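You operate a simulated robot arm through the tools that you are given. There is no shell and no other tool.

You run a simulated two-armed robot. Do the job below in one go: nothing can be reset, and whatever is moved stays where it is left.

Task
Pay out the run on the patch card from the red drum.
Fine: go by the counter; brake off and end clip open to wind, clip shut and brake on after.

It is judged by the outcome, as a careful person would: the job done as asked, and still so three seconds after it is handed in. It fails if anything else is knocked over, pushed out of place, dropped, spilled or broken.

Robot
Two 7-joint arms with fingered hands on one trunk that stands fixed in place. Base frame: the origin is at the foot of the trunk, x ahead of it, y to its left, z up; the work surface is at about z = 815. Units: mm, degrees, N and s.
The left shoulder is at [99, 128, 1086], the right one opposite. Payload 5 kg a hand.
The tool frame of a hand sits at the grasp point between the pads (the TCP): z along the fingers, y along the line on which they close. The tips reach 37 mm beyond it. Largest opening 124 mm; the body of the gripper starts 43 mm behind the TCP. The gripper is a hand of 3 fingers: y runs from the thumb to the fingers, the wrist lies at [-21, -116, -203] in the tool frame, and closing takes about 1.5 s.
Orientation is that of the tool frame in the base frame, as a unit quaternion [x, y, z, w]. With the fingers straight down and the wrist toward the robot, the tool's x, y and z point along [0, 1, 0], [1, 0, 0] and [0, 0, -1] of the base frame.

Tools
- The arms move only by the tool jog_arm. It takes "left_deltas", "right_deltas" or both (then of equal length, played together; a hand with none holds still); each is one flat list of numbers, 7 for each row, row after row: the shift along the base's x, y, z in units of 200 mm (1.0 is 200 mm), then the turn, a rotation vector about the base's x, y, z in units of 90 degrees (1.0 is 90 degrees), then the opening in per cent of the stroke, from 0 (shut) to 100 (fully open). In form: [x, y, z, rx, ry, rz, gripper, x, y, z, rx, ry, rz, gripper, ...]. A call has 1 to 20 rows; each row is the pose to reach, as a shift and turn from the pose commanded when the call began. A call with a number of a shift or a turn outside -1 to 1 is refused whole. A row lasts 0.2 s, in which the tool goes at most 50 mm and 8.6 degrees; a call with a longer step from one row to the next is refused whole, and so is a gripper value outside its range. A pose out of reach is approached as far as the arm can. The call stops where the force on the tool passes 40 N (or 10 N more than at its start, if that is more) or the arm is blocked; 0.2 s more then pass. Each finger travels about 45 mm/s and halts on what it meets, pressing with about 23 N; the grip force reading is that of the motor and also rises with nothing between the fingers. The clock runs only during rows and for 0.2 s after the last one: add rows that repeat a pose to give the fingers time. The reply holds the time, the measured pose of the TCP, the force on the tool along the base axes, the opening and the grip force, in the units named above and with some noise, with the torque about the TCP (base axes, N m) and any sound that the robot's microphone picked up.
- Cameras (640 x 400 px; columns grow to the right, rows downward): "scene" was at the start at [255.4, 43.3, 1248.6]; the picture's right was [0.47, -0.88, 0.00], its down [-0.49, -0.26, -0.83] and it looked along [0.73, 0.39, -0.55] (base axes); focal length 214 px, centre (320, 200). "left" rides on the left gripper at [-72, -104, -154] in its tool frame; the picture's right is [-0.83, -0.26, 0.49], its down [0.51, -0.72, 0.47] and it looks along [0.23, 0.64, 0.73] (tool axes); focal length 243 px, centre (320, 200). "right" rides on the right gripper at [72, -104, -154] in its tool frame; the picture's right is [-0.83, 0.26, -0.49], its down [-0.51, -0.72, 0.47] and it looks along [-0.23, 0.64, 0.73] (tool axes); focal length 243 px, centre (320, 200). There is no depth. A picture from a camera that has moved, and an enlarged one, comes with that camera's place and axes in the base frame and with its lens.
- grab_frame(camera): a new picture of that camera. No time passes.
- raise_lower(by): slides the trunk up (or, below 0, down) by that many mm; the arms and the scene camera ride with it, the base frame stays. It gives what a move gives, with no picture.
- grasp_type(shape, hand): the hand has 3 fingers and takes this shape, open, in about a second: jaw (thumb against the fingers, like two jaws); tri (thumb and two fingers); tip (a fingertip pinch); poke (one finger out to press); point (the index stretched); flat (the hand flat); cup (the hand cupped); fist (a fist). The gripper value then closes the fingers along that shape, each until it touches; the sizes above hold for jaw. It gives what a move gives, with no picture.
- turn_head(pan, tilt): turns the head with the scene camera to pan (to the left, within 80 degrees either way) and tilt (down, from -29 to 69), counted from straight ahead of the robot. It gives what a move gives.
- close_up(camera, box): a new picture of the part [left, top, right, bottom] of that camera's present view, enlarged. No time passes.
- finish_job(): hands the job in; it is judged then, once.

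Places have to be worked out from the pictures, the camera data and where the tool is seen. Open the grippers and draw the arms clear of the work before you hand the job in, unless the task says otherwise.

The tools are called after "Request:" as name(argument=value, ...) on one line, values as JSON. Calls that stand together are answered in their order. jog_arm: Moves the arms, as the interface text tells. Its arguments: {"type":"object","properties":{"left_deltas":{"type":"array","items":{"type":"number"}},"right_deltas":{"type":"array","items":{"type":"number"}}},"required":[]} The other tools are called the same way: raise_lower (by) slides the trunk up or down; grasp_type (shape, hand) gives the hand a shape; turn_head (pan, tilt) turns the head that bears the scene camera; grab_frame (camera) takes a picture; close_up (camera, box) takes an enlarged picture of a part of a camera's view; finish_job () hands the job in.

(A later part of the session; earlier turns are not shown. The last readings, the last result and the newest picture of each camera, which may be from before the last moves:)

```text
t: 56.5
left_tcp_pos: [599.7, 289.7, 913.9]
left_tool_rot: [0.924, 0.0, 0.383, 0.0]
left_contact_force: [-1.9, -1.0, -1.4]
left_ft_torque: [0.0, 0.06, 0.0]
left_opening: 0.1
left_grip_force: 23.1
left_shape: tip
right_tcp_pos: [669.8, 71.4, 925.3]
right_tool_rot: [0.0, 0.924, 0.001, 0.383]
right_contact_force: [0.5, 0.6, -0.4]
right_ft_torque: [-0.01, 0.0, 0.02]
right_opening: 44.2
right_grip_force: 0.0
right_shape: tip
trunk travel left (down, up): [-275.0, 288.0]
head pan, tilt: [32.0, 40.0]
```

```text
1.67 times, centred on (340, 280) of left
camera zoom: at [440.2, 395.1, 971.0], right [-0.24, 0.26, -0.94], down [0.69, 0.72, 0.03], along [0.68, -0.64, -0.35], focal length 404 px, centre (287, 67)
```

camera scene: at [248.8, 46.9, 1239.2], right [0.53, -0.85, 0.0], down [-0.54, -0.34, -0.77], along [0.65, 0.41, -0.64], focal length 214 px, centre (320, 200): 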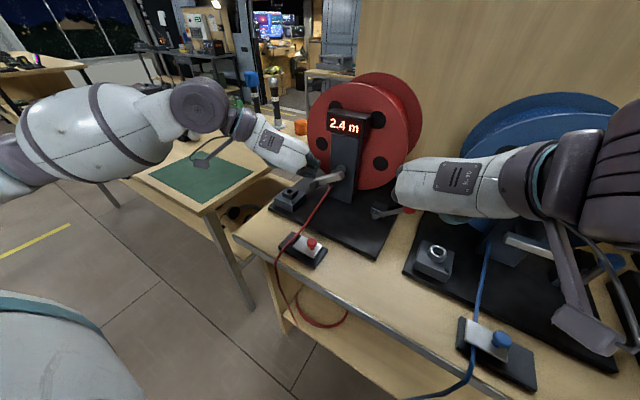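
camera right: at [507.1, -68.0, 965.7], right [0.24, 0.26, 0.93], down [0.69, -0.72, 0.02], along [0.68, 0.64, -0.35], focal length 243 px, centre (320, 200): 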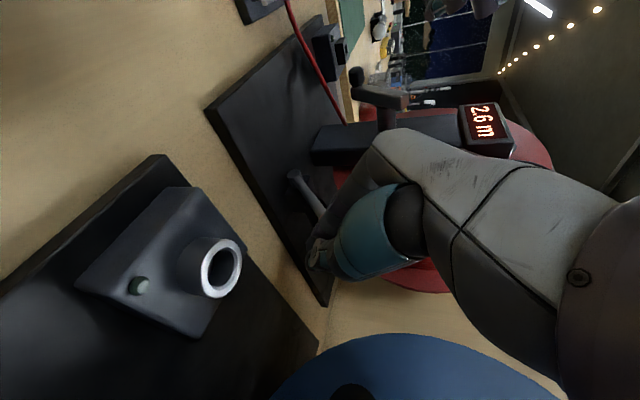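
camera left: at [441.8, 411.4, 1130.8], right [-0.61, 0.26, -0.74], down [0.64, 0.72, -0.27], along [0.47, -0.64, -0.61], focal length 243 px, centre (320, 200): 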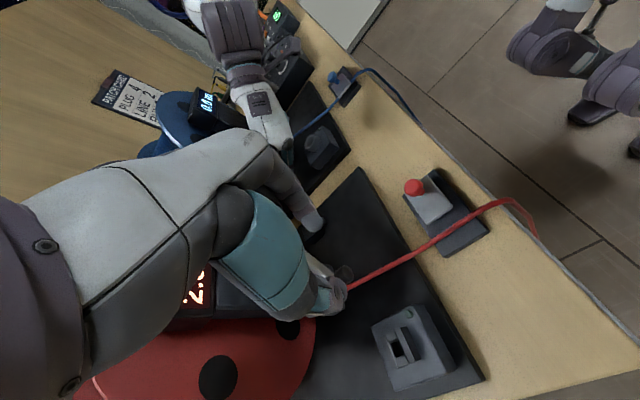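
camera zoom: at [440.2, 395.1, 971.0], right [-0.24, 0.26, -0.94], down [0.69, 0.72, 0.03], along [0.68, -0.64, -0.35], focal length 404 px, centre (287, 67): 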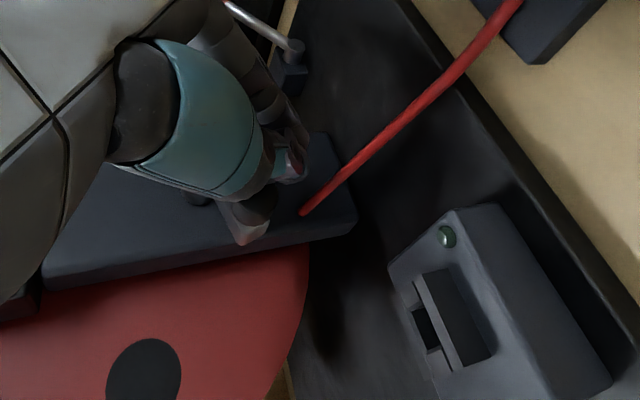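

Still 2.2 m, the fingers are just in contact now. I continue in ~1.7 mm steps, mostly upward.

Request:
jog_arm(left_deltas=[0, 0.006, 0.0055, 0, 0, 0, 0, 0, 0.012, 0.0115, 0, 0, 0, 0, 0, 0.0175, 0.0175, 0, 0, 0, 0, 0, 0.023, 0.024, 0, 0, 0, 0, 0, 0.0255, 0.027, 0, 0, 0, 0, 0, 0.0255, 0.027, 0, 0, 0, 0])

Request:
close_up(camera="scene", box=[280, 100, 420, 240])

Request:
close_up(camera="left", box=[220, 160, 460, 400])

```text
t: 58.0
left_tcp_pos: [601.6, 296.5, 919.0]
left_tool_rot: [0.924, -0.001, 0.382, 0.001]
left_contact_force: [-0.3, 0.1, -0.4]
left_ft_torque: [0.01, 0.01, -0.01]
left_opening: 0.0
left_grip_force: 23.0
left_shape: tip
right_tcp_pos: [669.3, 71.1, 924.2]
right_tool_rot: [0.0, 0.924, 0.0, 0.383]
right_contact_force: [-0.2, 0.2, -0.8]
right_ft_torque: [-0.01, -0.01, 0.0]
right_opening: 43.9
right_grip_force: 0.1
right_shape: tip
trunk travel left (down, up): [-275.0, 288.0]
head pan, tilt: [32.0, 40.0]
```

```text
2.86 times, centred on (350, 170) of scene
camera zoom: at [249.3, 46.4, 1239.1], right [0.53, -0.85, 0.0], down [-0.55, -0.34, -0.77], along [0.65, 0.41, -0.64], focal length 613 px, centre (234, 286)
```

zoom: 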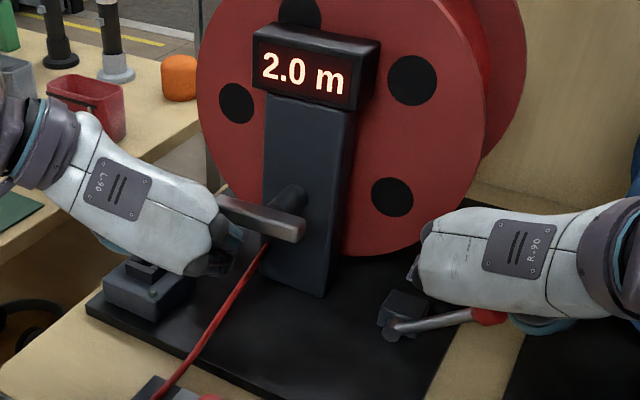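

```text
1.67 times, centred on (340, 280) of left
camera zoom: at [440.8, 400.6, 976.4], right [-0.24, 0.26, -0.94], down [0.69, 0.72, 0.03], along [0.68, -0.64, -0.35], focal length 404 px, centre (287, 67)
```

zoom: 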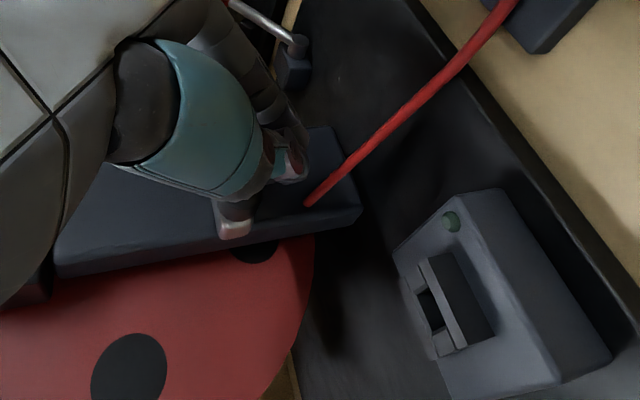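

The counter reads 2.0 m again. I wait a brief moment to see whether the drum is still moving, comparing the hole positions in the flange.

Request:
jog_arm(left_deltas=[0, 0, 0, 0, 0, 0, 0])

Request:
close_up(camera="scene", box=[280, 100, 420, 240])

```text
t: 58.4
left_tcp_pos: [601.4, 297.0, 918.6]
left_tool_rot: [0.924, 0.0, 0.383, 0.0]
left_contact_force: [0.0, 0.4, 0.1]
left_ft_torque: [0.05, -0.02, 0.01]
left_opening: 0.0
left_grip_force: 23.2
left_shape: tip
right_tcp_pos: [669.2, 69.8, 922.9]
right_tool_rot: [0.001, 0.924, 0.0, 0.383]
right_contact_force: [-0.6, 0.1, -0.5]
right_ft_torque: [0.0, -0.02, -0.01]
right_opening: 44.1
right_grip_force: 0.1
right_shape: tip
trunk travel left (down, up): [-275.0, 288.0]
head pan, tilt: [32.0, 40.0]
```

```text
2.86 times, centred on (350, 170) of scene
camera zoom: at [249.3, 46.4, 1239.1], right [0.53, -0.85, 0.0], down [-0.55, -0.34, -0.77], along [0.65, 0.41, -0.64], focal length 613 px, centre (234, 286)
```

zoom: 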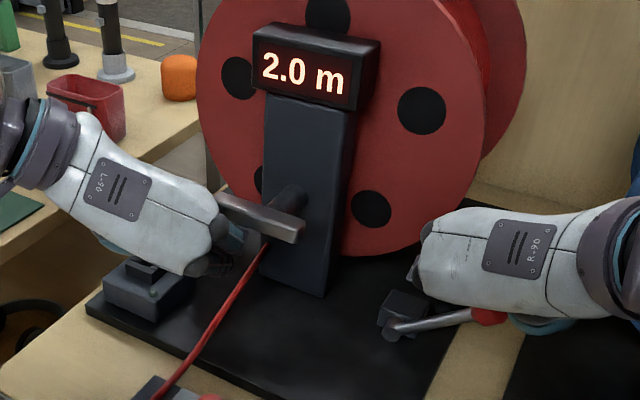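

The holes show a slow drift in the pay-out direction (the handle sinking back onto my fingers). I let it settle on the support and read again.

Request:
jog_arm(left_deltas=[0, 0, 0, 0, 0, 0, 0, 0, 0, 0, 0, 0, 0, 0, 0, 0, 0, 0, 0, 0, 0])

Request:
close_up(camera="scene", box=[280, 100, 420, 240])

Request:
close_up(camera="left", box=[220, 160, 460, 400])

```text
t: 59.1
left_tcp_pos: [600.9, 296.6, 918.7]
left_tool_rot: [0.924, -0.001, 0.383, 0.0]
left_contact_force: [0.5, -0.3, -0.9]
left_ft_torque: [-0.01, 0.02, 0.01]
left_opening: 0.0
left_grip_force: 23.3
left_shape: tip
right_tcp_pos: [669.3, 71.1, 924.1]
right_tool_rot: [0.0, 0.924, 0.0, 0.383]
right_contact_force: [0.7, 0.3, 0.5]
right_ft_torque: [-0.01, -0.02, 0.0]
right_opening: 43.7
right_grip_force: 0.0
right_shape: tip
trunk travel left (down, up): [-275.0, 288.0]
head pan, tilt: [32.0, 40.0]
```

```text
2.86 times, centred on (350, 170) of scene
camera zoom: at [249.3, 46.4, 1239.1], right [0.53, -0.85, 0.0], down [-0.55, -0.34, -0.77], along [0.65, 0.41, -0.64], focal length 613 px, centre (234, 286)
```

zoom: 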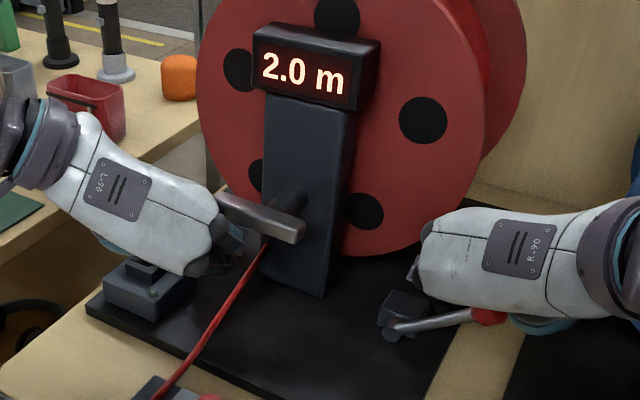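

```text
1.67 times, centred on (340, 280) of left
camera zoom: at [440.7, 400.5, 976.2], right [-0.24, 0.26, -0.94], down [0.69, 0.72, 0.03], along [0.68, -0.64, -0.35], focal length 404 px, centre (287, 67)
```

zoom: 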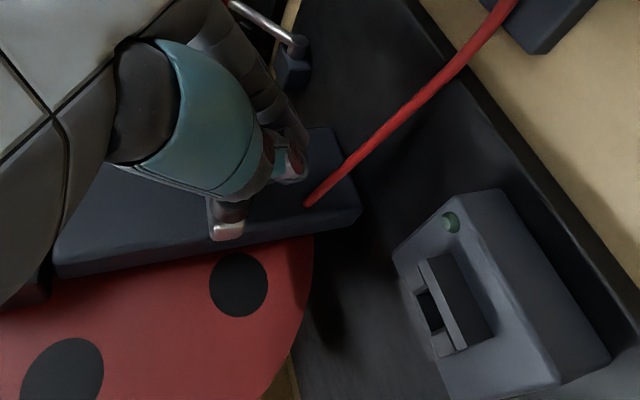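

The drum has nearly stopped at 2.0 m. I compare the bar's angle in the same zoom as at the start to judge how well centred it is.

Request:
close_up(camera="scene", box=[310, 150, 370, 210])

Request:
close_up(camera="right", box=[340, 60, 480, 200])

```text
6.67 times, centred on (340, 180) of scene
camera zoom: at [249.3, 46.4, 1239.1], right [0.53, -0.85, 0.0], down [-0.55, -0.34, -0.77], along [0.65, 0.41, -0.64], focal length 1430 px, centre (187, 333)
```

zoom: 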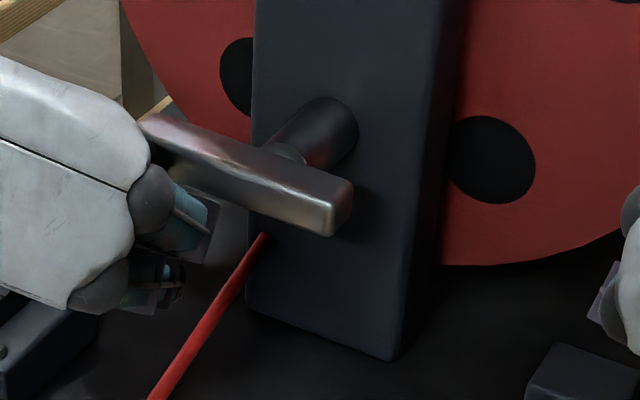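

```text
2.86 times, centred on (410, 130) of right
camera zoom: at [509.0, -33.3, 980.7], right [0.24, 0.26, 0.94], down [0.69, -0.72, 0.03], along [0.68, 0.64, -0.35], focal length 693 px, centre (63, 400)
```

zoom: 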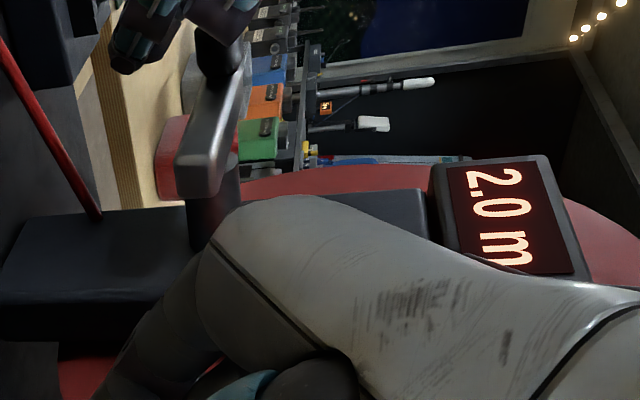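

The bar is back in line with its starting direction (≈180°), so 2.0 m is well centred and the drum is at rest. I now set the brake: the right thumb pushes the lever along its arc back to upright while the left hand stays put.

Request:
jog_arm(right_deltas=[0, 0.05, -0.0425, 0, 0, 0, 35, 0, 0.11, 0.0125, 0, 0, 0, 35, 0, 0.175, 0.0575, 0, 0, 0, 35, 0, 0.25, 0.09, 0, 0, 0, 35, 0, 0.325, 0.11, 0, 0, 0, 35, 0, 0.39, 0.1175, 0, 0, 0, 35, 0, 0.42, 0.1175, 0, 0, 0, 35])

Request:
close_up(camera="scene", box=[280, 100, 420, 240])

Request:
close_up(camera="right", box=[200, 120, 400, 320])

```text
t: 60.8
left_tcp_pos: [600.8, 296.0, 917.9]
left_tool_rot: [0.924, 0.0, 0.383, 0.0]
left_contact_force: [-0.6, -0.2, 0.5]
left_ft_torque: [-0.02, 0.0, 0.0]
left_opening: 0.0
left_grip_force: 23.1
left_shape: tip
right_tcp_pos: [669.8, 155.2, 947.4]
right_tool_rot: [0.0, 0.924, -0.001, 0.383]
right_contact_force: [-0.4, -2.9, 1.4]
right_ft_torque: [-0.06, 0.01, -0.07]
right_opening: 45.2
right_grip_force: 0.1
right_shape: tip
trunk travel left (down, up): [-275.0, 288.0]
head pan, tilt: [32.0, 40.0]
```

```text
2.86 times, centred on (350, 170) of scene
camera zoom: at [249.2, 46.1, 1239.1], right [0.53, -0.85, 0.0], down [-0.55, -0.34, -0.77], along [0.65, 0.41, -0.64], focal length 613 px, centre (234, 286)
```

zoom: 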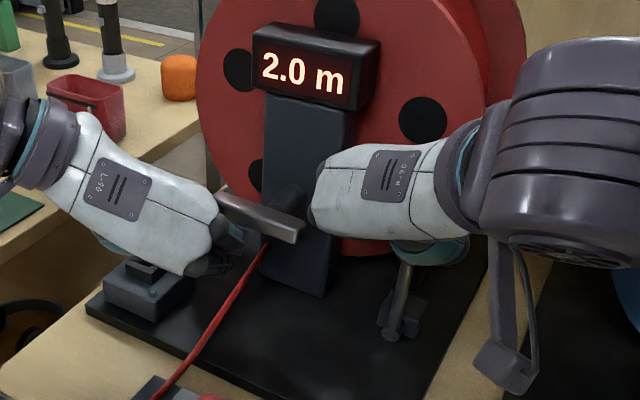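

```text
2.00 times, centred on (300, 220) of right
camera zoom: at [509.1, 50.8, 1004.4], right [0.24, 0.26, 0.94], down [0.69, -0.72, 0.03], along [0.68, 0.64, -0.35], focal length 485 px, centre (360, 160)
```

zoom: 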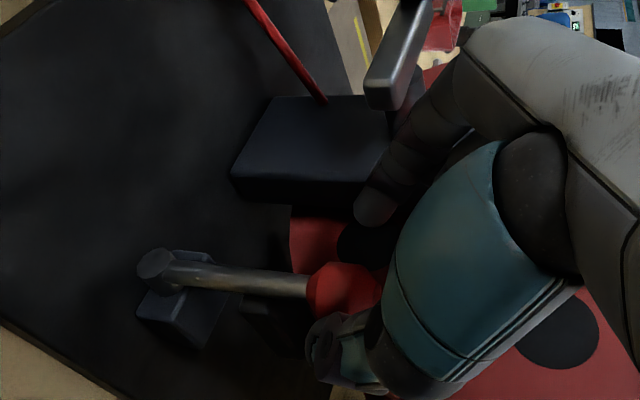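

Counter 2.0 m, brake lever back at its original upright position (knob at [685, 141, 928]). I now withdraw both hands carefully along their finger directions.

Request:
jog_arm(left_deltas=[0, 0, -0.03, 0, 0, 0, 0, -0.08, 0, 0.05, 0, 0, 0, 0, -0.18, 0, 0.15, 0, 0, 0, 0, -0.28, 0, 0.25, 0, 0, 0, 0, -0.3, 0, 0.4, 0, 0, 0, 0, -0.3, 0, 0.5, 0, 0, 0, 0, -0.3, 0, 0.5, 0, 0, 0, 0], right_deltas=[0, -0.06, 0, 0, 0, 0, 35, -0.12, -0.06, 0.12, 0, 0, 0, 35, -0.24, -0.06, 0.24, 0, 0, 0, 35, -0.36, -0.06, 0.36, 0, 0, 0, 35, -0.45, -0.2, 0.5, 0, 0, 0, 35, -0.5, -0.36, 0.65, 0, 0, 0, 35, -0.5, -0.5, 0.8, 0, 0, 0, 35])

Request:
close_up(camera="scene", box=[250, 100, 420, 270])

Request:
grab_frame(camera="right")

```text
t: 62.4
left_tcp_pos: [537.4, 296.1, 1019.6]
left_tool_rot: [0.924, 0.0, 0.383, 0.0]
left_contact_force: [-0.3, -0.5, 0.4]
left_ft_torque: [0.03, -0.04, -0.01]
left_opening: 0.1
left_grip_force: 22.5
left_shape: tip
right_tcp_pos: [566.2, 55.7, 1108.1]
right_tool_rot: [0.0, 0.924, 0.001, 0.383]
right_contact_force: [-0.3, -0.1, -1.3]
right_ft_torque: [0.01, -0.07, 0.02]
right_opening: 43.7
right_grip_force: 0.0
right_shape: tip
trunk travel left (down, up): [-275.0, 288.0]
head pan, tilt: [32.0, 40.0]
```

```text
2.35 times, centred on (335, 185) of scene
camera zoom: at [247.2, 46.3, 1239.8], right [0.53, -0.85, 0.0], down [-0.54, -0.34, -0.77], along [0.65, 0.41, -0.64], focal length 505 px, centre (285, 235)
```

zoom: 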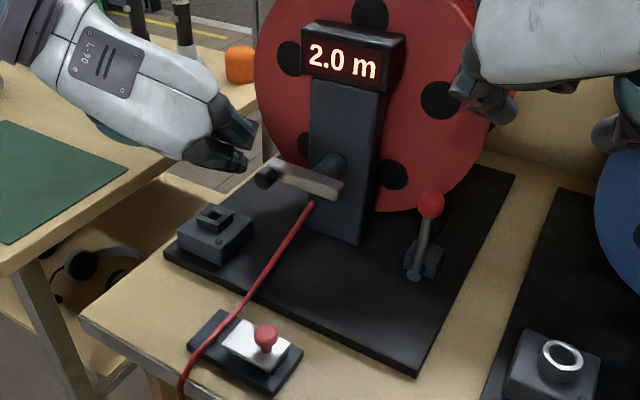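

```text
taken
camera right: at [406.5, -49.3, 1164.5], right [0.24, 0.26, 0.94], down [0.69, -0.72, 0.03], along [0.68, 0.64, -0.35], focal length 243 px, centre (320, 200)
```

right: 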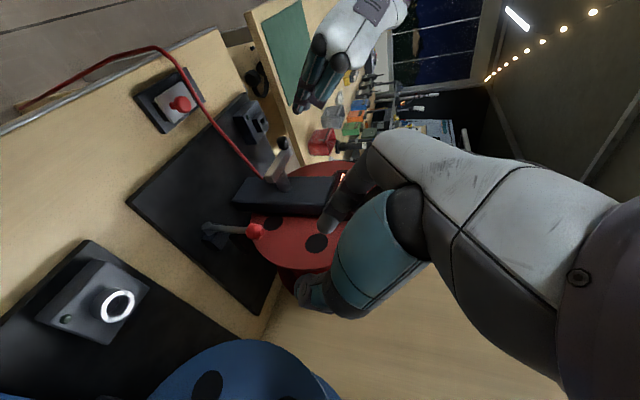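

The counter holds 2.0 m with both hands clear and the brake on. Next I shut the clip: the left hand goes back to fingers-down and over the knob (≈[504, 225, 852]), pinch opened to 50 %.

Request:
jog_arm(left_deltas=[-0.03, -0.06, 0, 0, 0.083, 0, 10, -0.06, -0.12, 0, 0, 0.167, 0, 20, -0.09, -0.18, 0, 0, 0.25, 0, 30, -0.12, -0.24, -0.03, 0, 0.333, 0, 40, -0.145, -0.3, -0.06, 0, 0.417, 0, 50, -0.167, -0.355, -0.1, 0, 0.5, 0, 50, -0.167, -0.355, -0.1, 0, 0.5, 0, 50])

Request:
grab_frame(camera="left")

Request:
close_up(camera="scene", box=[230, 120, 400, 290])

```text
t: 64.0
left_tcp_pos: [505.4, 225.1, 998.5]
left_tool_rot: [1.0, 0.001, 0.0, 0.0]
left_contact_force: [-0.4, 0.2, -0.9]
left_ft_torque: [-0.01, 0.0, 0.01]
left_opening: 61.6
left_grip_force: 0.1
left_shape: tip
right_tcp_pos: [568.3, 55.7, 1106.9]
right_tool_rot: [-0.001, 0.923, 0.0, 0.384]
right_contact_force: [-0.2, -0.4, -0.2]
right_ft_torque: [-0.03, -0.03, 0.02]
right_opening: 43.6
right_grip_force: 0.0
right_shape: tip
trunk travel left (down, up): [-275.0, 288.0]
head pan, tilt: [32.0, 40.0]
```

```text
taken
camera left: at [433.4, 329.6, 1152.9], right [-0.83, 0.26, -0.49], down [0.51, 0.72, -0.47], along [0.23, -0.64, -0.73], focal length 243 px, centre (320, 200)
```

left: 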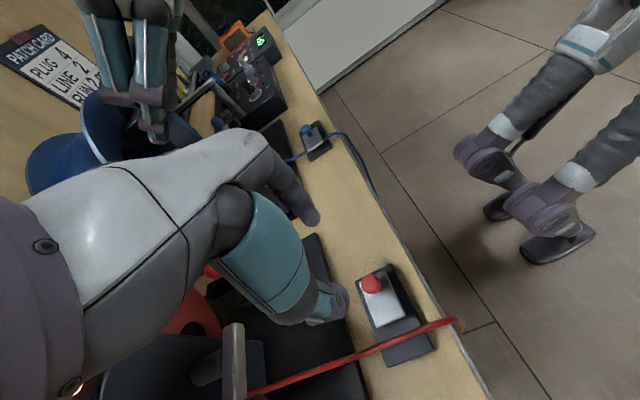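

```text
2.35 times, centred on (315, 205) of scene
camera zoom: at [248.5, 46.8, 1239.3], right [0.53, -0.85, 0.0], down [-0.54, -0.34, -0.77], along [0.65, 0.41, -0.64], focal length 505 px, centre (332, 188)
```

zoom: 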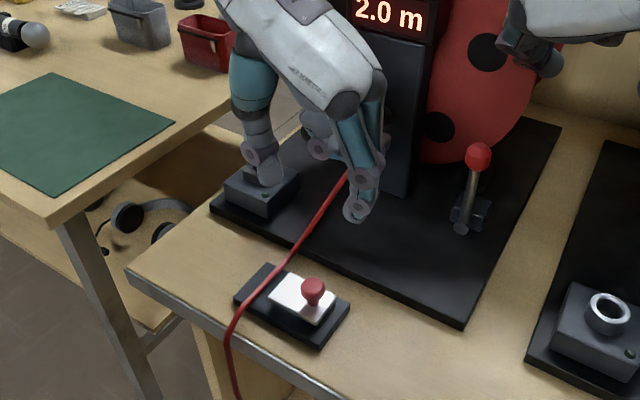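

The clip knob is at [504, 229, 852]. I descend straddling it.

Request:
jog_arm(left_deltas=[-0.007, 0.02, -0.1, 0, 0, 0, 50, -0.007, 0.02, -0.22, 0, 0, 0, 50, -0.007, 0.02, -0.34, 0, 0, 0, 50, -0.007, 0.02, -0.44, 0, 0, 0, 50, -0.007, 0.02, -0.52, 0, 0, 0, 50, -0.007, 0.02, -0.57, 0, 0, 0, 50])

Request:
close_up(camera="left", box=[240, 180, 440, 400])

Request:
close_up(camera="scene", box=[260, 190, 340, 270])

```text
t: 65.3
left_tcp_pos: [506.5, 229.8, 884.2]
left_tool_rot: [1.0, 0.0, 0.0, 0.0]
left_contact_force: [0.2, -0.3, 0.5]
left_ft_torque: [0.0, 0.03, 0.0]
left_opening: 61.6
left_grip_force: 0.1
left_shape: tip
right_tcp_pos: [568.5, 55.1, 1107.6]
right_tool_rot: [0.0, 0.924, 0.0, 0.383]
right_contact_force: [0.0, -0.6, -0.3]
right_ft_torque: [0.01, 0.01, 0.01]
right_opening: 43.5
right_grip_force: 0.2
right_shape: tip
trunk travel left (down, up): [-275.0, 288.0]
head pan, tilt: [32.0, 40.0]
```

```text
1.82 times, centred on (340, 290) of left
camera zoom: at [433.0, 333.8, 1038.1], right [-0.83, 0.26, -0.49], down [0.51, 0.72, -0.47], along [0.23, -0.64, -0.73], focal length 441 px, centre (284, 36)
```

zoom: 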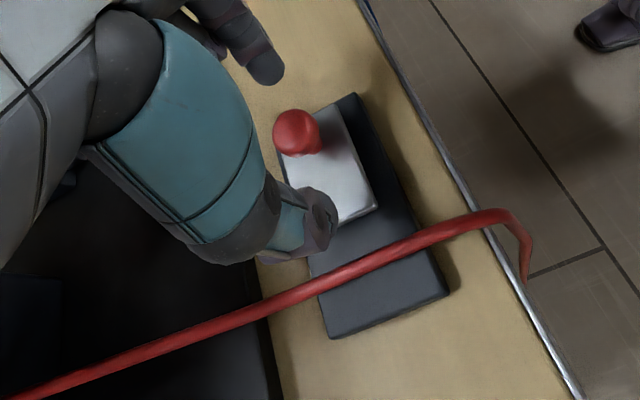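

```text
5.00 times, centred on (300, 230) of scene
camera zoom: at [249.5, 46.6, 1239.0], right [0.53, -0.85, 0.0], down [-0.55, -0.34, -0.77], along [0.65, 0.41, -0.64], focal length 1072 px, centre (420, 50)
```

zoom: 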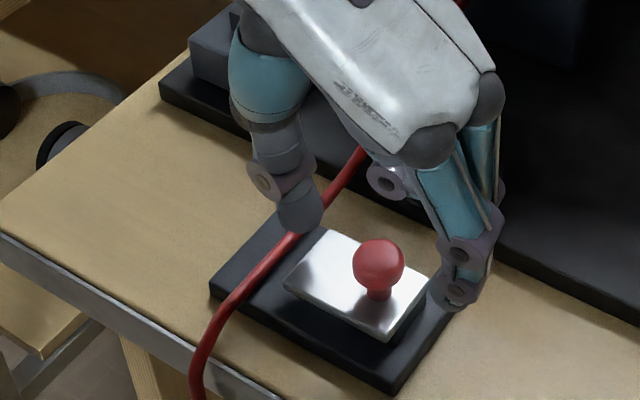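

The knob is between the fingers as before. I close onto it, then slide +y in small steps toward shut.

Request:
jog_arm(left_deltas=[-0.012, 0, 0, 0, 0, 0, 40, -0.012, 0, 0, 0, 0, 0, 28, -0.012, 0, 0, 0, 0, 0, 16, -0.012, 0, 0, 0, 0, 0, 6, -0.012, 0, 0, 0, 0, 0, 0, -0.012, 0, 0, 0, 0, 0, 0, -0.012, 0, 0, 0, 0, 0, 0, -0.012, 0.02, 0, 0, 0, 0, 0, -0.012, 0.045, 0, 0, 0, 0, 0, -0.012, 0.07, 0, 0, 0, 0, 0])

Request:
close_up(camera="scene", box=[260, 190, 340, 270])

Request:
close_up(camera="left", box=[240, 180, 440, 400])

```text
t: 67.5
left_tcp_pos: [502.5, 242.4, 885.9]
left_tool_rot: [1.0, 0.0, 0.0, 0.0]
left_contact_force: [1.9, 0.2, 9.2]
left_ft_torque: [-0.04, -0.07, 0.05]
left_opening: 11.2
left_grip_force: 22.9
left_shape: tip
right_tcp_pos: [568.6, 56.0, 1107.6]
right_tool_rot: [-0.001, 0.924, 0.0, 0.382]
right_contact_force: [0.1, 0.8, -0.7]
right_ft_torque: [0.01, 0.0, -0.03]
right_opening: 43.7
right_grip_force: 0.2
right_shape: tip
trunk travel left (down, up): [-275.0, 288.0]
head pan, tilt: [32.0, 40.0]
```

```text
5.00 times, centred on (300, 230) of scene
camera zoom: at [248.9, 46.2, 1239.2], right [0.53, -0.85, 0.0], down [-0.54, -0.34, -0.77], along [0.65, 0.41, -0.64], focal length 1072 px, centre (420, 50)
```

zoom: 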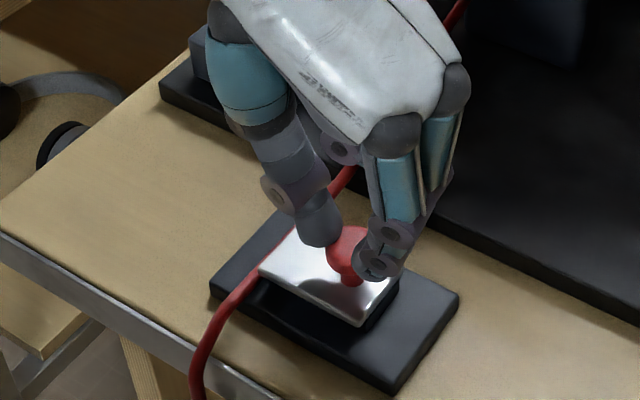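

```text
1.82 times, centred on (340, 290) of left
camera zoom: at [430.0, 347.2, 1038.5], right [-0.83, 0.26, -0.49], down [0.51, 0.72, -0.47], along [0.23, -0.64, -0.73], focal length 441 px, centre (284, 36)
```

zoom: 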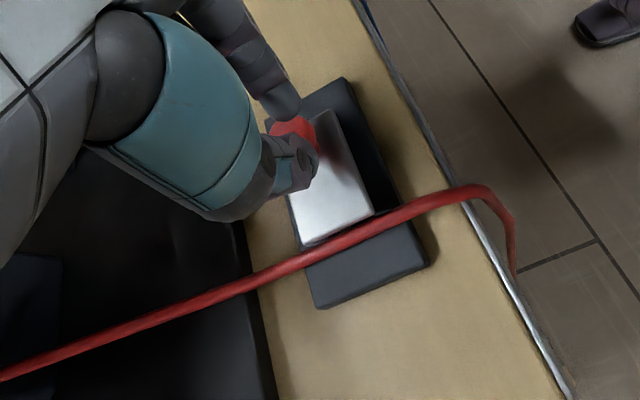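

The plate slides along; its left edge reaches the cable. I continue +y to the shut stop (about 20 mm more).

Request:
jog_arm(left_deltas=[0, 0.025, 0.003, 0, 0, 0, 0, 0, 0.05, 0.003, 0, 0, 0, 0, 0, 0.075, 0.003, 0, 0, 0, 0, 0, 0.095, 0.003, 0, 0, 0, 0, 0, 0.11, 0.003, 0, 0, 0, 0])

Request:
close_up(camera="scene", box=[260, 190, 340, 270])

Request:
close_up(camera="left", box=[240, 180, 440, 400])

```text
t: 68.8
left_tcp_pos: [502.2, 262.3, 887.8]
left_tool_rot: [1.0, 0.0, 0.002, 0.0]
left_contact_force: [3.5, -6.2, 17.5]
left_ft_torque: [-0.33, -0.12, 0.08]
left_opening: 11.2
left_grip_force: 22.8
left_shape: tip
right_tcp_pos: [566.9, 53.4, 1108.5]
right_tool_rot: [0.0, 0.923, 0.001, 0.384]
right_contact_force: [0.5, -0.2, 0.3]
right_ft_torque: [0.01, 0.0, -0.01]
right_opening: 43.7
right_grip_force: 0.1
right_shape: tip
trunk travel left (down, up): [-275.0, 288.0]
head pan, tilt: [32.0, 40.0]
```

```text
5.00 times, centred on (300, 230) of scene
camera zoom: at [247.6, 44.6, 1239.7], right [0.53, -0.85, 0.0], down [-0.54, -0.34, -0.77], along [0.65, 0.41, -0.64], focal length 1072 px, centre (420, 50)
```

zoom: 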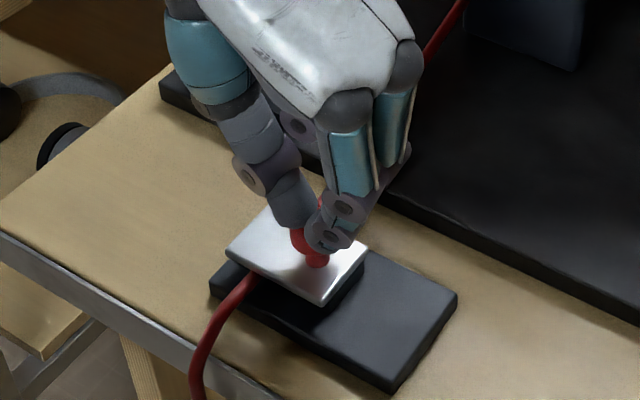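

```text
1.82 times, centred on (340, 290) of left
camera zoom: at [429.1, 367.8, 1041.1], right [-0.83, 0.26, -0.5], down [0.51, 0.72, -0.47], along [0.23, -0.64, -0.73], focal length 441 px, centre (284, 36)
```

zoom: 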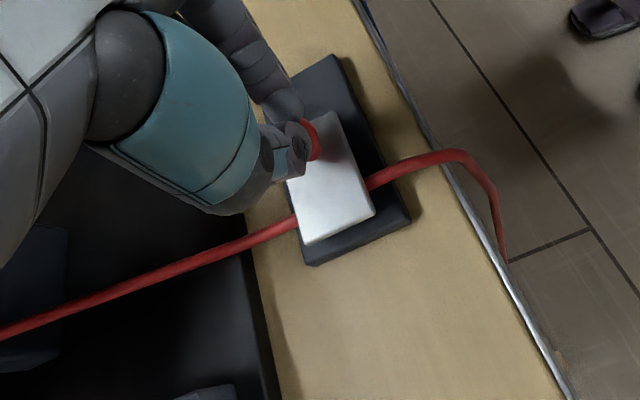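

The plate covers the cable again with a rising reaction (≈6 N), near the shut stop. I press a few mm more (slightly lifting to relieve the plate) to be sure it is fully shut.

Request:
jog_arm(left_deltas=[0, 0.01, 0.006, 0, 0, 0, 0, 0, 0.02, 0.008, 0, 0, 0, 0, 0, 0.028, 0.008, 0, 0, 0, 0])

Request:
close_up(camera="scene", box=[260, 190, 340, 270])

```text
t: 69.5
left_tcp_pos: [504.1, 267.1, 888.4]
left_tool_rot: [1.0, -0.001, 0.001, -0.001]
left_contact_force: [0.3, -21.0, 20.7]
left_ft_torque: [-1.05, 0.08, -0.03]
left_opening: 10.6
left_grip_force: 22.3
left_shape: tip
right_tcp_pos: [567.5, 52.0, 1107.0]
right_tool_rot: [0.0, 0.923, 0.001, 0.384]
right_contact_force: [-0.1, -0.4, -0.5]
right_ft_torque: [-0.01, 0.01, 0.01]
right_opening: 43.5
right_grip_force: 0.0
right_shape: tip
trunk travel left (down, up): [-275.0, 288.0]
head pan, tilt: [32.0, 40.0]
```

```text
5.00 times, centred on (300, 230) of scene
camera zoom: at [248.0, 43.3, 1239.5], right [0.53, -0.85, 0.0], down [-0.54, -0.34, -0.77], along [0.65, 0.41, -0.64], focal length 1072 px, centre (420, 50)
```

zoom: 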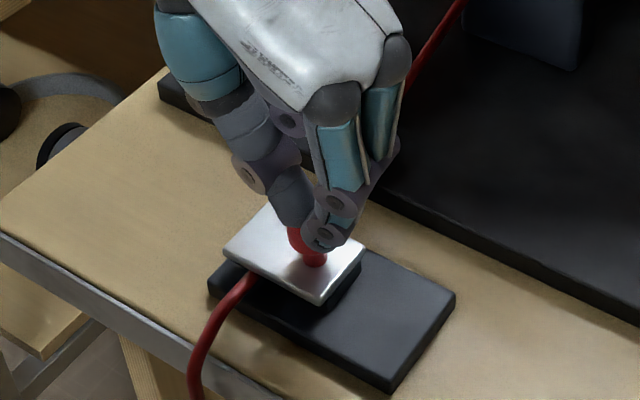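

The clip is against its shut stop (21 N). I relieve the push by 3 mm, open the fingers and lift straight up.

Request:
jog_arm(left_deltas=[0, -0.015, 0, 0, 0, 0, 0, 0, -0.015, 0, 0, 0, 0, 20, 0, -0.015, 0, 0, 0, 0, 40, 0, -0.015, 0, 0, 0, 0, 55, 0, -0.015, 0, 0, 0, 0, 55, 0, -0.015, 0.1, 0, 0, 0, 55, 0, -0.015, 0.3, 0, 0, 0, 55, 0, -0.015, 0.5, 0, 0, 0, 55, 0, -0.015, 0.7, 0, 0, 0, 55])

Request:
close_up(camera="scene", box=[240, 100, 420, 280])

Request:
close_up(camera="scene", box=[260, 190, 340, 270])

```text
t: 71.5
left_tcp_pos: [502.2, 267.5, 1026.6]
left_tool_rot: [1.0, 0.0, 0.001, 0.0]
left_contact_force: [-0.6, 0.4, 0.6]
left_ft_torque: [0.01, 0.01, 0.01]
left_opening: 67.7
left_grip_force: 0.0
left_shape: tip
right_tcp_pos: [568.6, 54.6, 1106.8]
right_tool_rot: [0.0, 0.924, 0.001, 0.383]
right_contact_force: [-0.6, 0.0, -0.8]
right_ft_torque: [-0.02, 0.01, 0.01]
right_opening: 43.7
right_grip_force: 0.1
right_shape: tip
trunk travel left (down, up): [-275.0, 288.0]
head pan, tilt: [32.0, 40.0]
```

```text
2.22 times, centred on (330, 190) of scene
camera zoom: at [248.4, 45.5, 1239.3], right [0.53, -0.85, 0.0], down [-0.54, -0.34, -0.77], along [0.65, 0.41, -0.64], focal length 477 px, centre (298, 222)
```

zoom: 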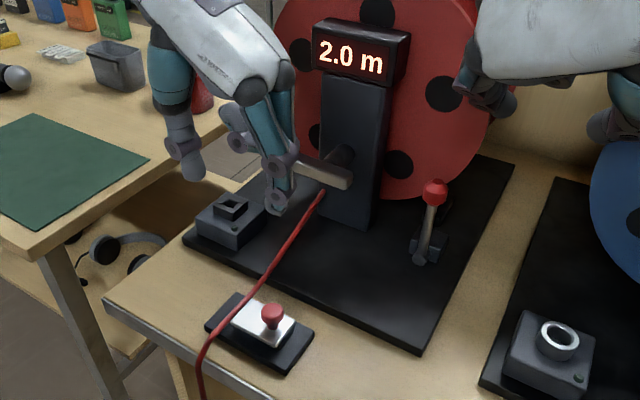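

```text
5.00 times, centred on (300, 230) of scene
camera zoom: at [248.4, 45.5, 1239.3], right [0.53, -0.85, 0.0], down [-0.54, -0.34, -0.77], along [0.65, 0.41, -0.64], focal length 1072 px, centre (420, 50)
```

zoom: 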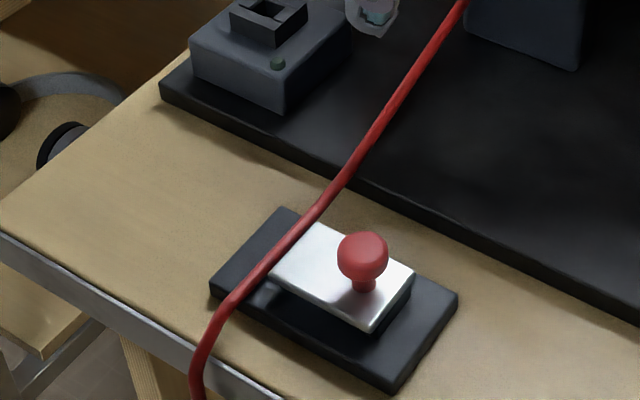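

Opening the fingers dragged the plate partly back (knob now at y ≈ 240, not shut). I'll instead push the knob shut from its right side with closed fingers, so backing away can't drag it. First I close the pinch in the air and descend to the right of the knob.

Request:
jog_arm(left_deltas=[0.005, -0.1, 0, 0, 0, 0, 35, 0.005, -0.2, 0, 0, 0, 0, 15, 0.005, -0.31, 0, 0, 0, 0, 0, 0.005, -0.31, -0.1, 0, 0, 0, 0, 0.005, -0.31, -0.25, 0, 0, 0, 0, 0.005, -0.31, -0.4, 0, 0, 0, 0, 0.005, -0.31, -0.53, 0, 0, 0, 0, 0.005, -0.31, -0.62, 0, 0, 0, 0, 0.005, -0.31, -0.67, 0, 0, 0, 0])

Request:
close_up(camera="scene", box=[260, 190, 340, 270])

Request:
close_up(camera="left", box=[240, 180, 440, 400])

```text
t: 73.5
left_tcp_pos: [503.8, 205.4, 892.1]
left_tool_rot: [1.0, -0.001, 0.001, -0.001]
left_contact_force: [-1.1, -0.4, 0.4]
left_ft_torque: [-0.01, -0.02, 0.0]
left_opening: 0.0
left_grip_force: 23.4
left_shape: tip
right_tcp_pos: [569.1, 55.3, 1106.6]
right_tool_rot: [0.001, 0.924, 0.0, 0.383]
right_contact_force: [-0.6, -0.2, -0.6]
right_ft_torque: [-0.01, 0.0, 0.02]
right_opening: 43.5
right_grip_force: 0.1
right_shape: tip
trunk travel left (down, up): [-275.0, 288.0]
head pan, tilt: [32.0, 40.0]
```

```text
5.00 times, centred on (300, 230) of scene
camera zoom: at [249.5, 46.5, 1239.0], right [0.53, -0.85, 0.0], down [-0.55, -0.34, -0.77], along [0.65, 0.41, -0.64], focal length 1072 px, centre (420, 50)
```

zoom: 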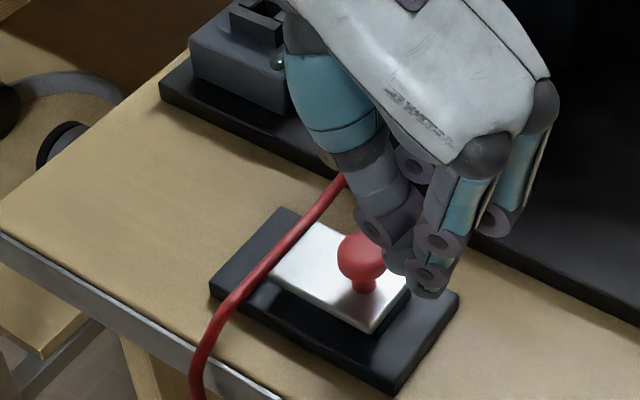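

```text
1.82 times, centred on (340, 290) of left
camera zoom: at [431.5, 310.6, 1046.7], right [-0.83, 0.26, -0.49], down [0.51, 0.72, -0.47], along [0.23, -0.64, -0.73], focal length 441 px, centre (284, 36)
```

zoom: 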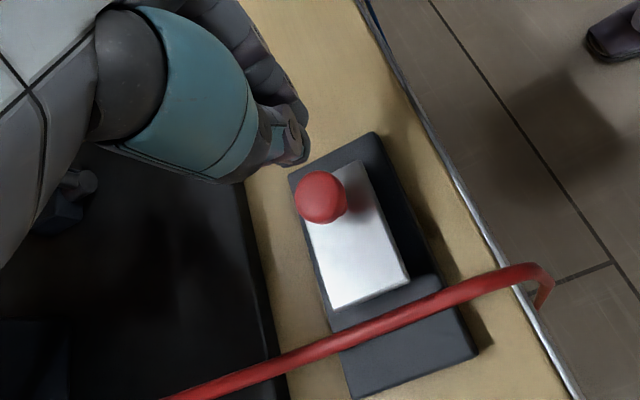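

The closed fingers are to the right of the knob. I nudge 3 mm toward −x to centre on it, lower slightly, and push +y.

Request:
jog_arm(left_deltas=[-0.018, 0.015, -0.015, 0, 0, 0, 0, -0.018, 0.045, -0.015, 0, 0, 0, 0, -0.018, 0.075, -0.015, 0, 0, 0, 0, -0.018, 0.105, -0.015, 0, 0, 0, 0, -0.018, 0.135, -0.015, 0, 0, 0, 0, -0.018, 0.165, -0.015, 0, 0, 0, 0])

Request:
close_up(camera="scene", box=[260, 190, 340, 270])

Request:
close_up(camera="left", box=[240, 180, 440, 400])

```text
t: 75.0
left_tcp_pos: [500.6, 237.8, 888.6]
left_tool_rot: [1.0, 0.0, 0.0, 0.0]
left_contact_force: [-0.5, -0.1, 0.1]
left_ft_torque: [0.0, 0.01, 0.01]
left_opening: 0.0
left_grip_force: 23.0
left_shape: tip
right_tcp_pos: [568.4, 55.3, 1106.2]
right_tool_rot: [0.0, 0.924, 0.0, 0.383]
right_contact_force: [0.3, -0.1, -0.7]
right_ft_torque: [0.01, 0.01, 0.0]
right_opening: 43.4
right_grip_force: 0.0
right_shape: tip
trunk travel left (down, up): [-275.0, 288.0]
head pan, tilt: [32.0, 40.0]
```

```text
5.00 times, centred on (300, 230) of scene
camera zoom: at [249.3, 46.6, 1239.1], right [0.53, -0.85, 0.0], down [-0.55, -0.34, -0.77], along [0.65, 0.41, -0.64], focal length 1072 px, centre (420, 50)
```

zoom: 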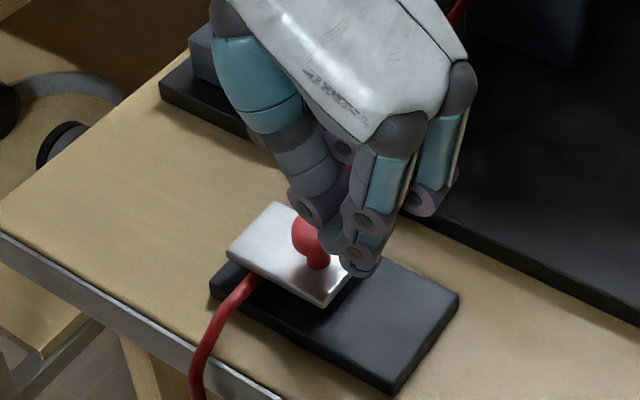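

```text
1.82 times, centred on (340, 290) of left
camera zoom: at [427.6, 343.4, 1043.4], right [-0.83, 0.26, -0.49], down [0.51, 0.72, -0.47], along [0.23, -0.64, -0.73], focal length 441 px, centre (284, 36)
```

zoom: 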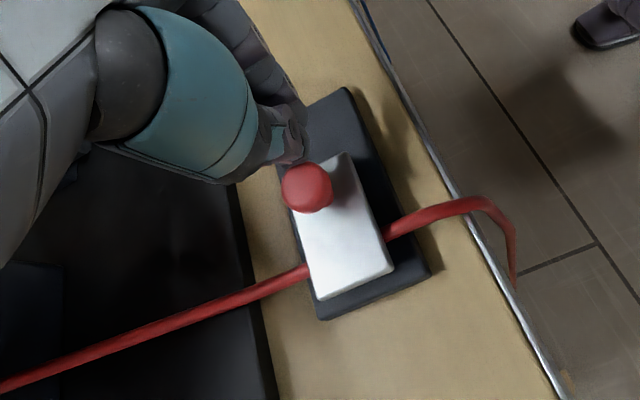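

The plate covers the cable; knob at y ≈ 265. I push a few more mm to feel the stop.

Request:
jog_arm(left_deltas=[0, 0.012, 0, 0, 0, 0, 0, 0, 0.024, 0, 0, 0, 0, 0, 0, 0.034, 0, 0, 0, 0, 0])

Request:
close_up(camera="scene", box=[260, 190, 340, 270])

```text
t: 75.8
left_tcp_pos: [500.1, 244.0, 890.1]
left_tool_rot: [1.0, 0.0, 0.0, 0.001]
left_contact_force: [-2.5, -10.8, 2.4]
left_ft_torque: [-0.35, 0.15, -0.02]
left_opening: 0.1
left_grip_force: 22.5
left_shape: tip
right_tcp_pos: [568.1, 53.9, 1106.7]
right_tool_rot: [0.001, 0.924, 0.001, 0.382]
right_contact_force: [-0.7, -0.2, 0.6]
right_ft_torque: [-0.01, -0.01, -0.01]
right_opening: 43.9
right_grip_force: 0.1
right_shape: tip
trunk travel left (down, up): [-275.0, 288.0]
head pan, tilt: [32.0, 40.0]
```

```text
5.00 times, centred on (300, 230) of scene
camera zoom: at [249.0, 45.3, 1239.2], right [0.53, -0.85, 0.0], down [-0.55, -0.34, -0.77], along [0.65, 0.41, -0.64], focal length 1072 px, centre (420, 50)
```

zoom: 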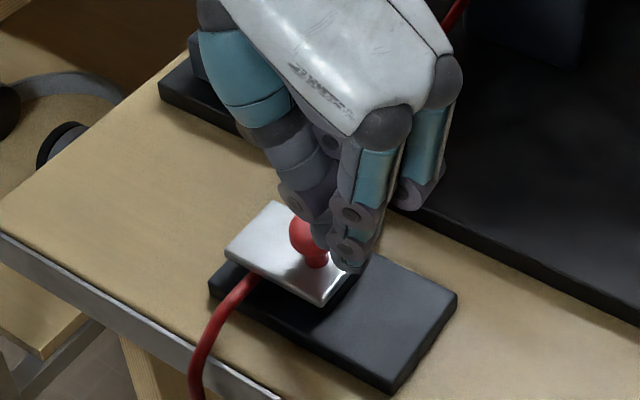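

Contact with the stop: 10.8 N — the clip is shut. I back the closed fingers away toward −y (no opening), then lift straight up and check.

Request:
jog_arm(left_deltas=[0, -0.03, 0, 0, 0, 0, 0, 0, -0.08, 0, 0, 0, 0, 0, 0, -0.13, 0.01, 0, 0, 0, 0, 0, -0.13, 0.1, 0, 0, 0, 0, 0, -0.13, 0.25, 0, 0, 0, 0, 0, -0.13, 0.45, 0, 0, 0, 0, 0, -0.13, 0.65, 0, 0, 0, 0])

Request:
close_up(camera="scene", box=[240, 100, 420, 280])

Request:
close_up(camera="scene", box=[260, 190, 340, 270])

Request:
grab_frame(camera="left")

```text
t: 77.3
left_tcp_pos: [498.2, 219.1, 1020.8]
left_tool_rot: [1.0, -0.001, 0.001, -0.001]
left_contact_force: [-0.8, 0.4, 0.1]
left_ft_torque: [0.0, -0.02, 0.0]
left_opening: 0.0
left_grip_force: 23.0
left_shape: tip
right_tcp_pos: [568.2, 55.2, 1107.2]
right_tool_rot: [-0.001, 0.924, 0.0, 0.382]
right_contact_force: [-0.1, -0.1, 0.4]
right_ft_torque: [0.02, -0.01, 0.0]
right_opening: 43.6
right_grip_force: 0.1
right_shape: tip
trunk travel left (down, up): [-275.0, 288.0]
head pan, tilt: [32.0, 40.0]
```

```text
2.22 times, centred on (330, 190) of scene
camera zoom: at [248.6, 45.7, 1239.3], right [0.53, -0.85, 0.0], down [-0.54, -0.34, -0.77], along [0.65, 0.41, -0.64], focal length 477 px, centre (298, 222)
```

zoom: 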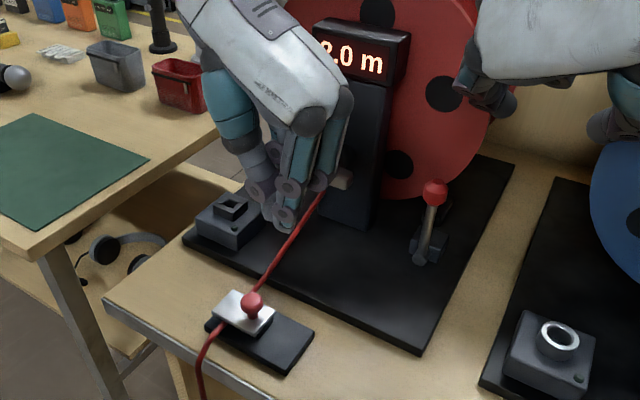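

```text
5.00 times, centred on (300, 230) of scene
camera zoom: at [248.6, 45.7, 1239.3], right [0.53, -0.85, 0.0], down [-0.54, -0.34, -0.77], along [0.65, 0.41, -0.64], focal length 1072 px, centre (420, 50)
```

zoom: 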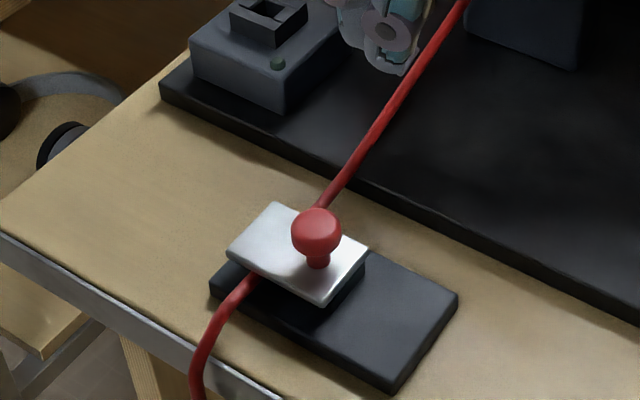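

```text
taken
camera left: at [425.9, 323.6, 1175.0], right [-0.83, 0.26, -0.49], down [0.51, 0.72, -0.47], along [0.23, -0.64, -0.73], focal length 243 px, centre (320, 200)
```

left: 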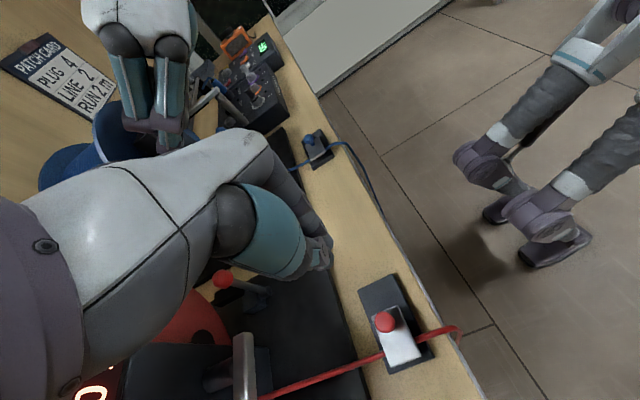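

Clip shut over the cable, brake lever upright, counter 2.0 m. I now draw both arms well clear and open the grippers.

Request:
jog_arm(left_deltas=[-0.02, 0.1, 0.15, 0, 0, 0, 0, -0.04, 0.25, 0.25, 0, 0, 0, 15, -0.06, 0.4, 0.35, 0, 0, 0, 30, -0.06, 0.55, 0.45, 0, 0, 0, 50, -0.06, 0.7, 0.5, 0, 0, 0, 70, -0.06, 0.85, 0.5, 0, 0, 0, 85, -0.06, 0.98, 0.5, 0, 0, 0, 100, -0.06, 0.98, 0.5, 0, 0, 0, 100], right_deltas=[0, -0.05, 0.1, 0, 0, 0, 45, 0, -0.12, 0.2, 0, 0, 0, 55, 0, -0.2, 0.3, 0, 0, 0, 65, 0, -0.28, 0.4, 0, 0, 0, 80, 0, -0.36, 0.5, 0, 0, 0, 90, 0, -0.43, 0.55, 0, 0, 0, 100, 0, -0.5, 0.6, 0, 0, 0, 100, 0, -0.5, 0.6, 0, 0, 0, 100])

Request:
grab_frame(camera="scene")

Request:
close_up(camera="scene", box=[240, 90, 430, 280])

```text
t: 79.2
left_tcp_pos: [488.7, 414.5, 1120.3]
left_tool_rot: [1.0, -0.001, 0.0, 0.0]
left_contact_force: [-0.2, 0.1, -0.5]
left_ft_torque: [0.0, 0.02, 0.02]
left_opening: 111.8
left_grip_force: 0.1
left_shape: tip
right_tcp_pos: [523.1, 40.3, 1150.5]
right_tool_rot: [0.004, 0.923, 0.001, 0.384]
right_contact_force: [1.0, 0.4, -0.9]
right_ft_torque: [-0.02, 0.01, 0.03]
right_opening: 123.7
right_grip_force: 0.1
right_shape: tip
right hand out of reach, approached as far as the arm can: row 1, 2, 3, 4, 5, 6, 7, 8
trunk travel left (down, up): [-275.0, 288.0]
head pan, tilt: [32.0, 40.0]
```

```text
taken
camera scene: at [249.1, 45.8, 1239.2], right [0.53, -0.85, 0.0], down [-0.55, -0.34, -0.77], along [0.65, 0.41, -0.64], focal length 214 px, centre (320, 200)
```

scene: 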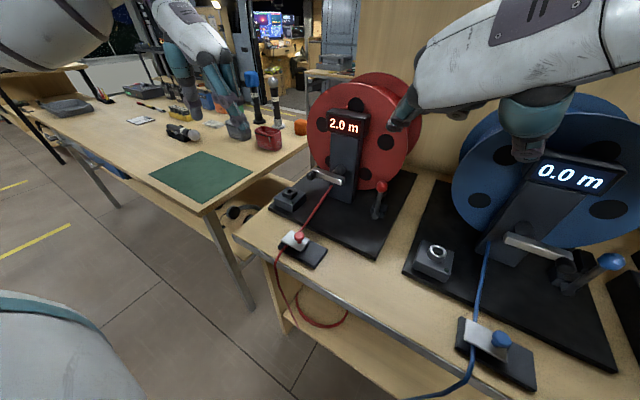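

```text
2.11 times, centred on (335, 185) of scene
camera zoom: at [249.1, 45.8, 1239.2], right [0.53, -0.85, 0.0], down [-0.55, -0.34, -0.77], along [0.65, 0.41, -0.64], focal length 452 px, centre (288, 232)
```

zoom: 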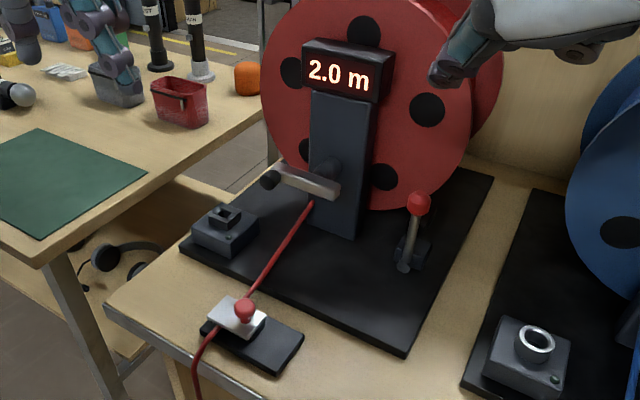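

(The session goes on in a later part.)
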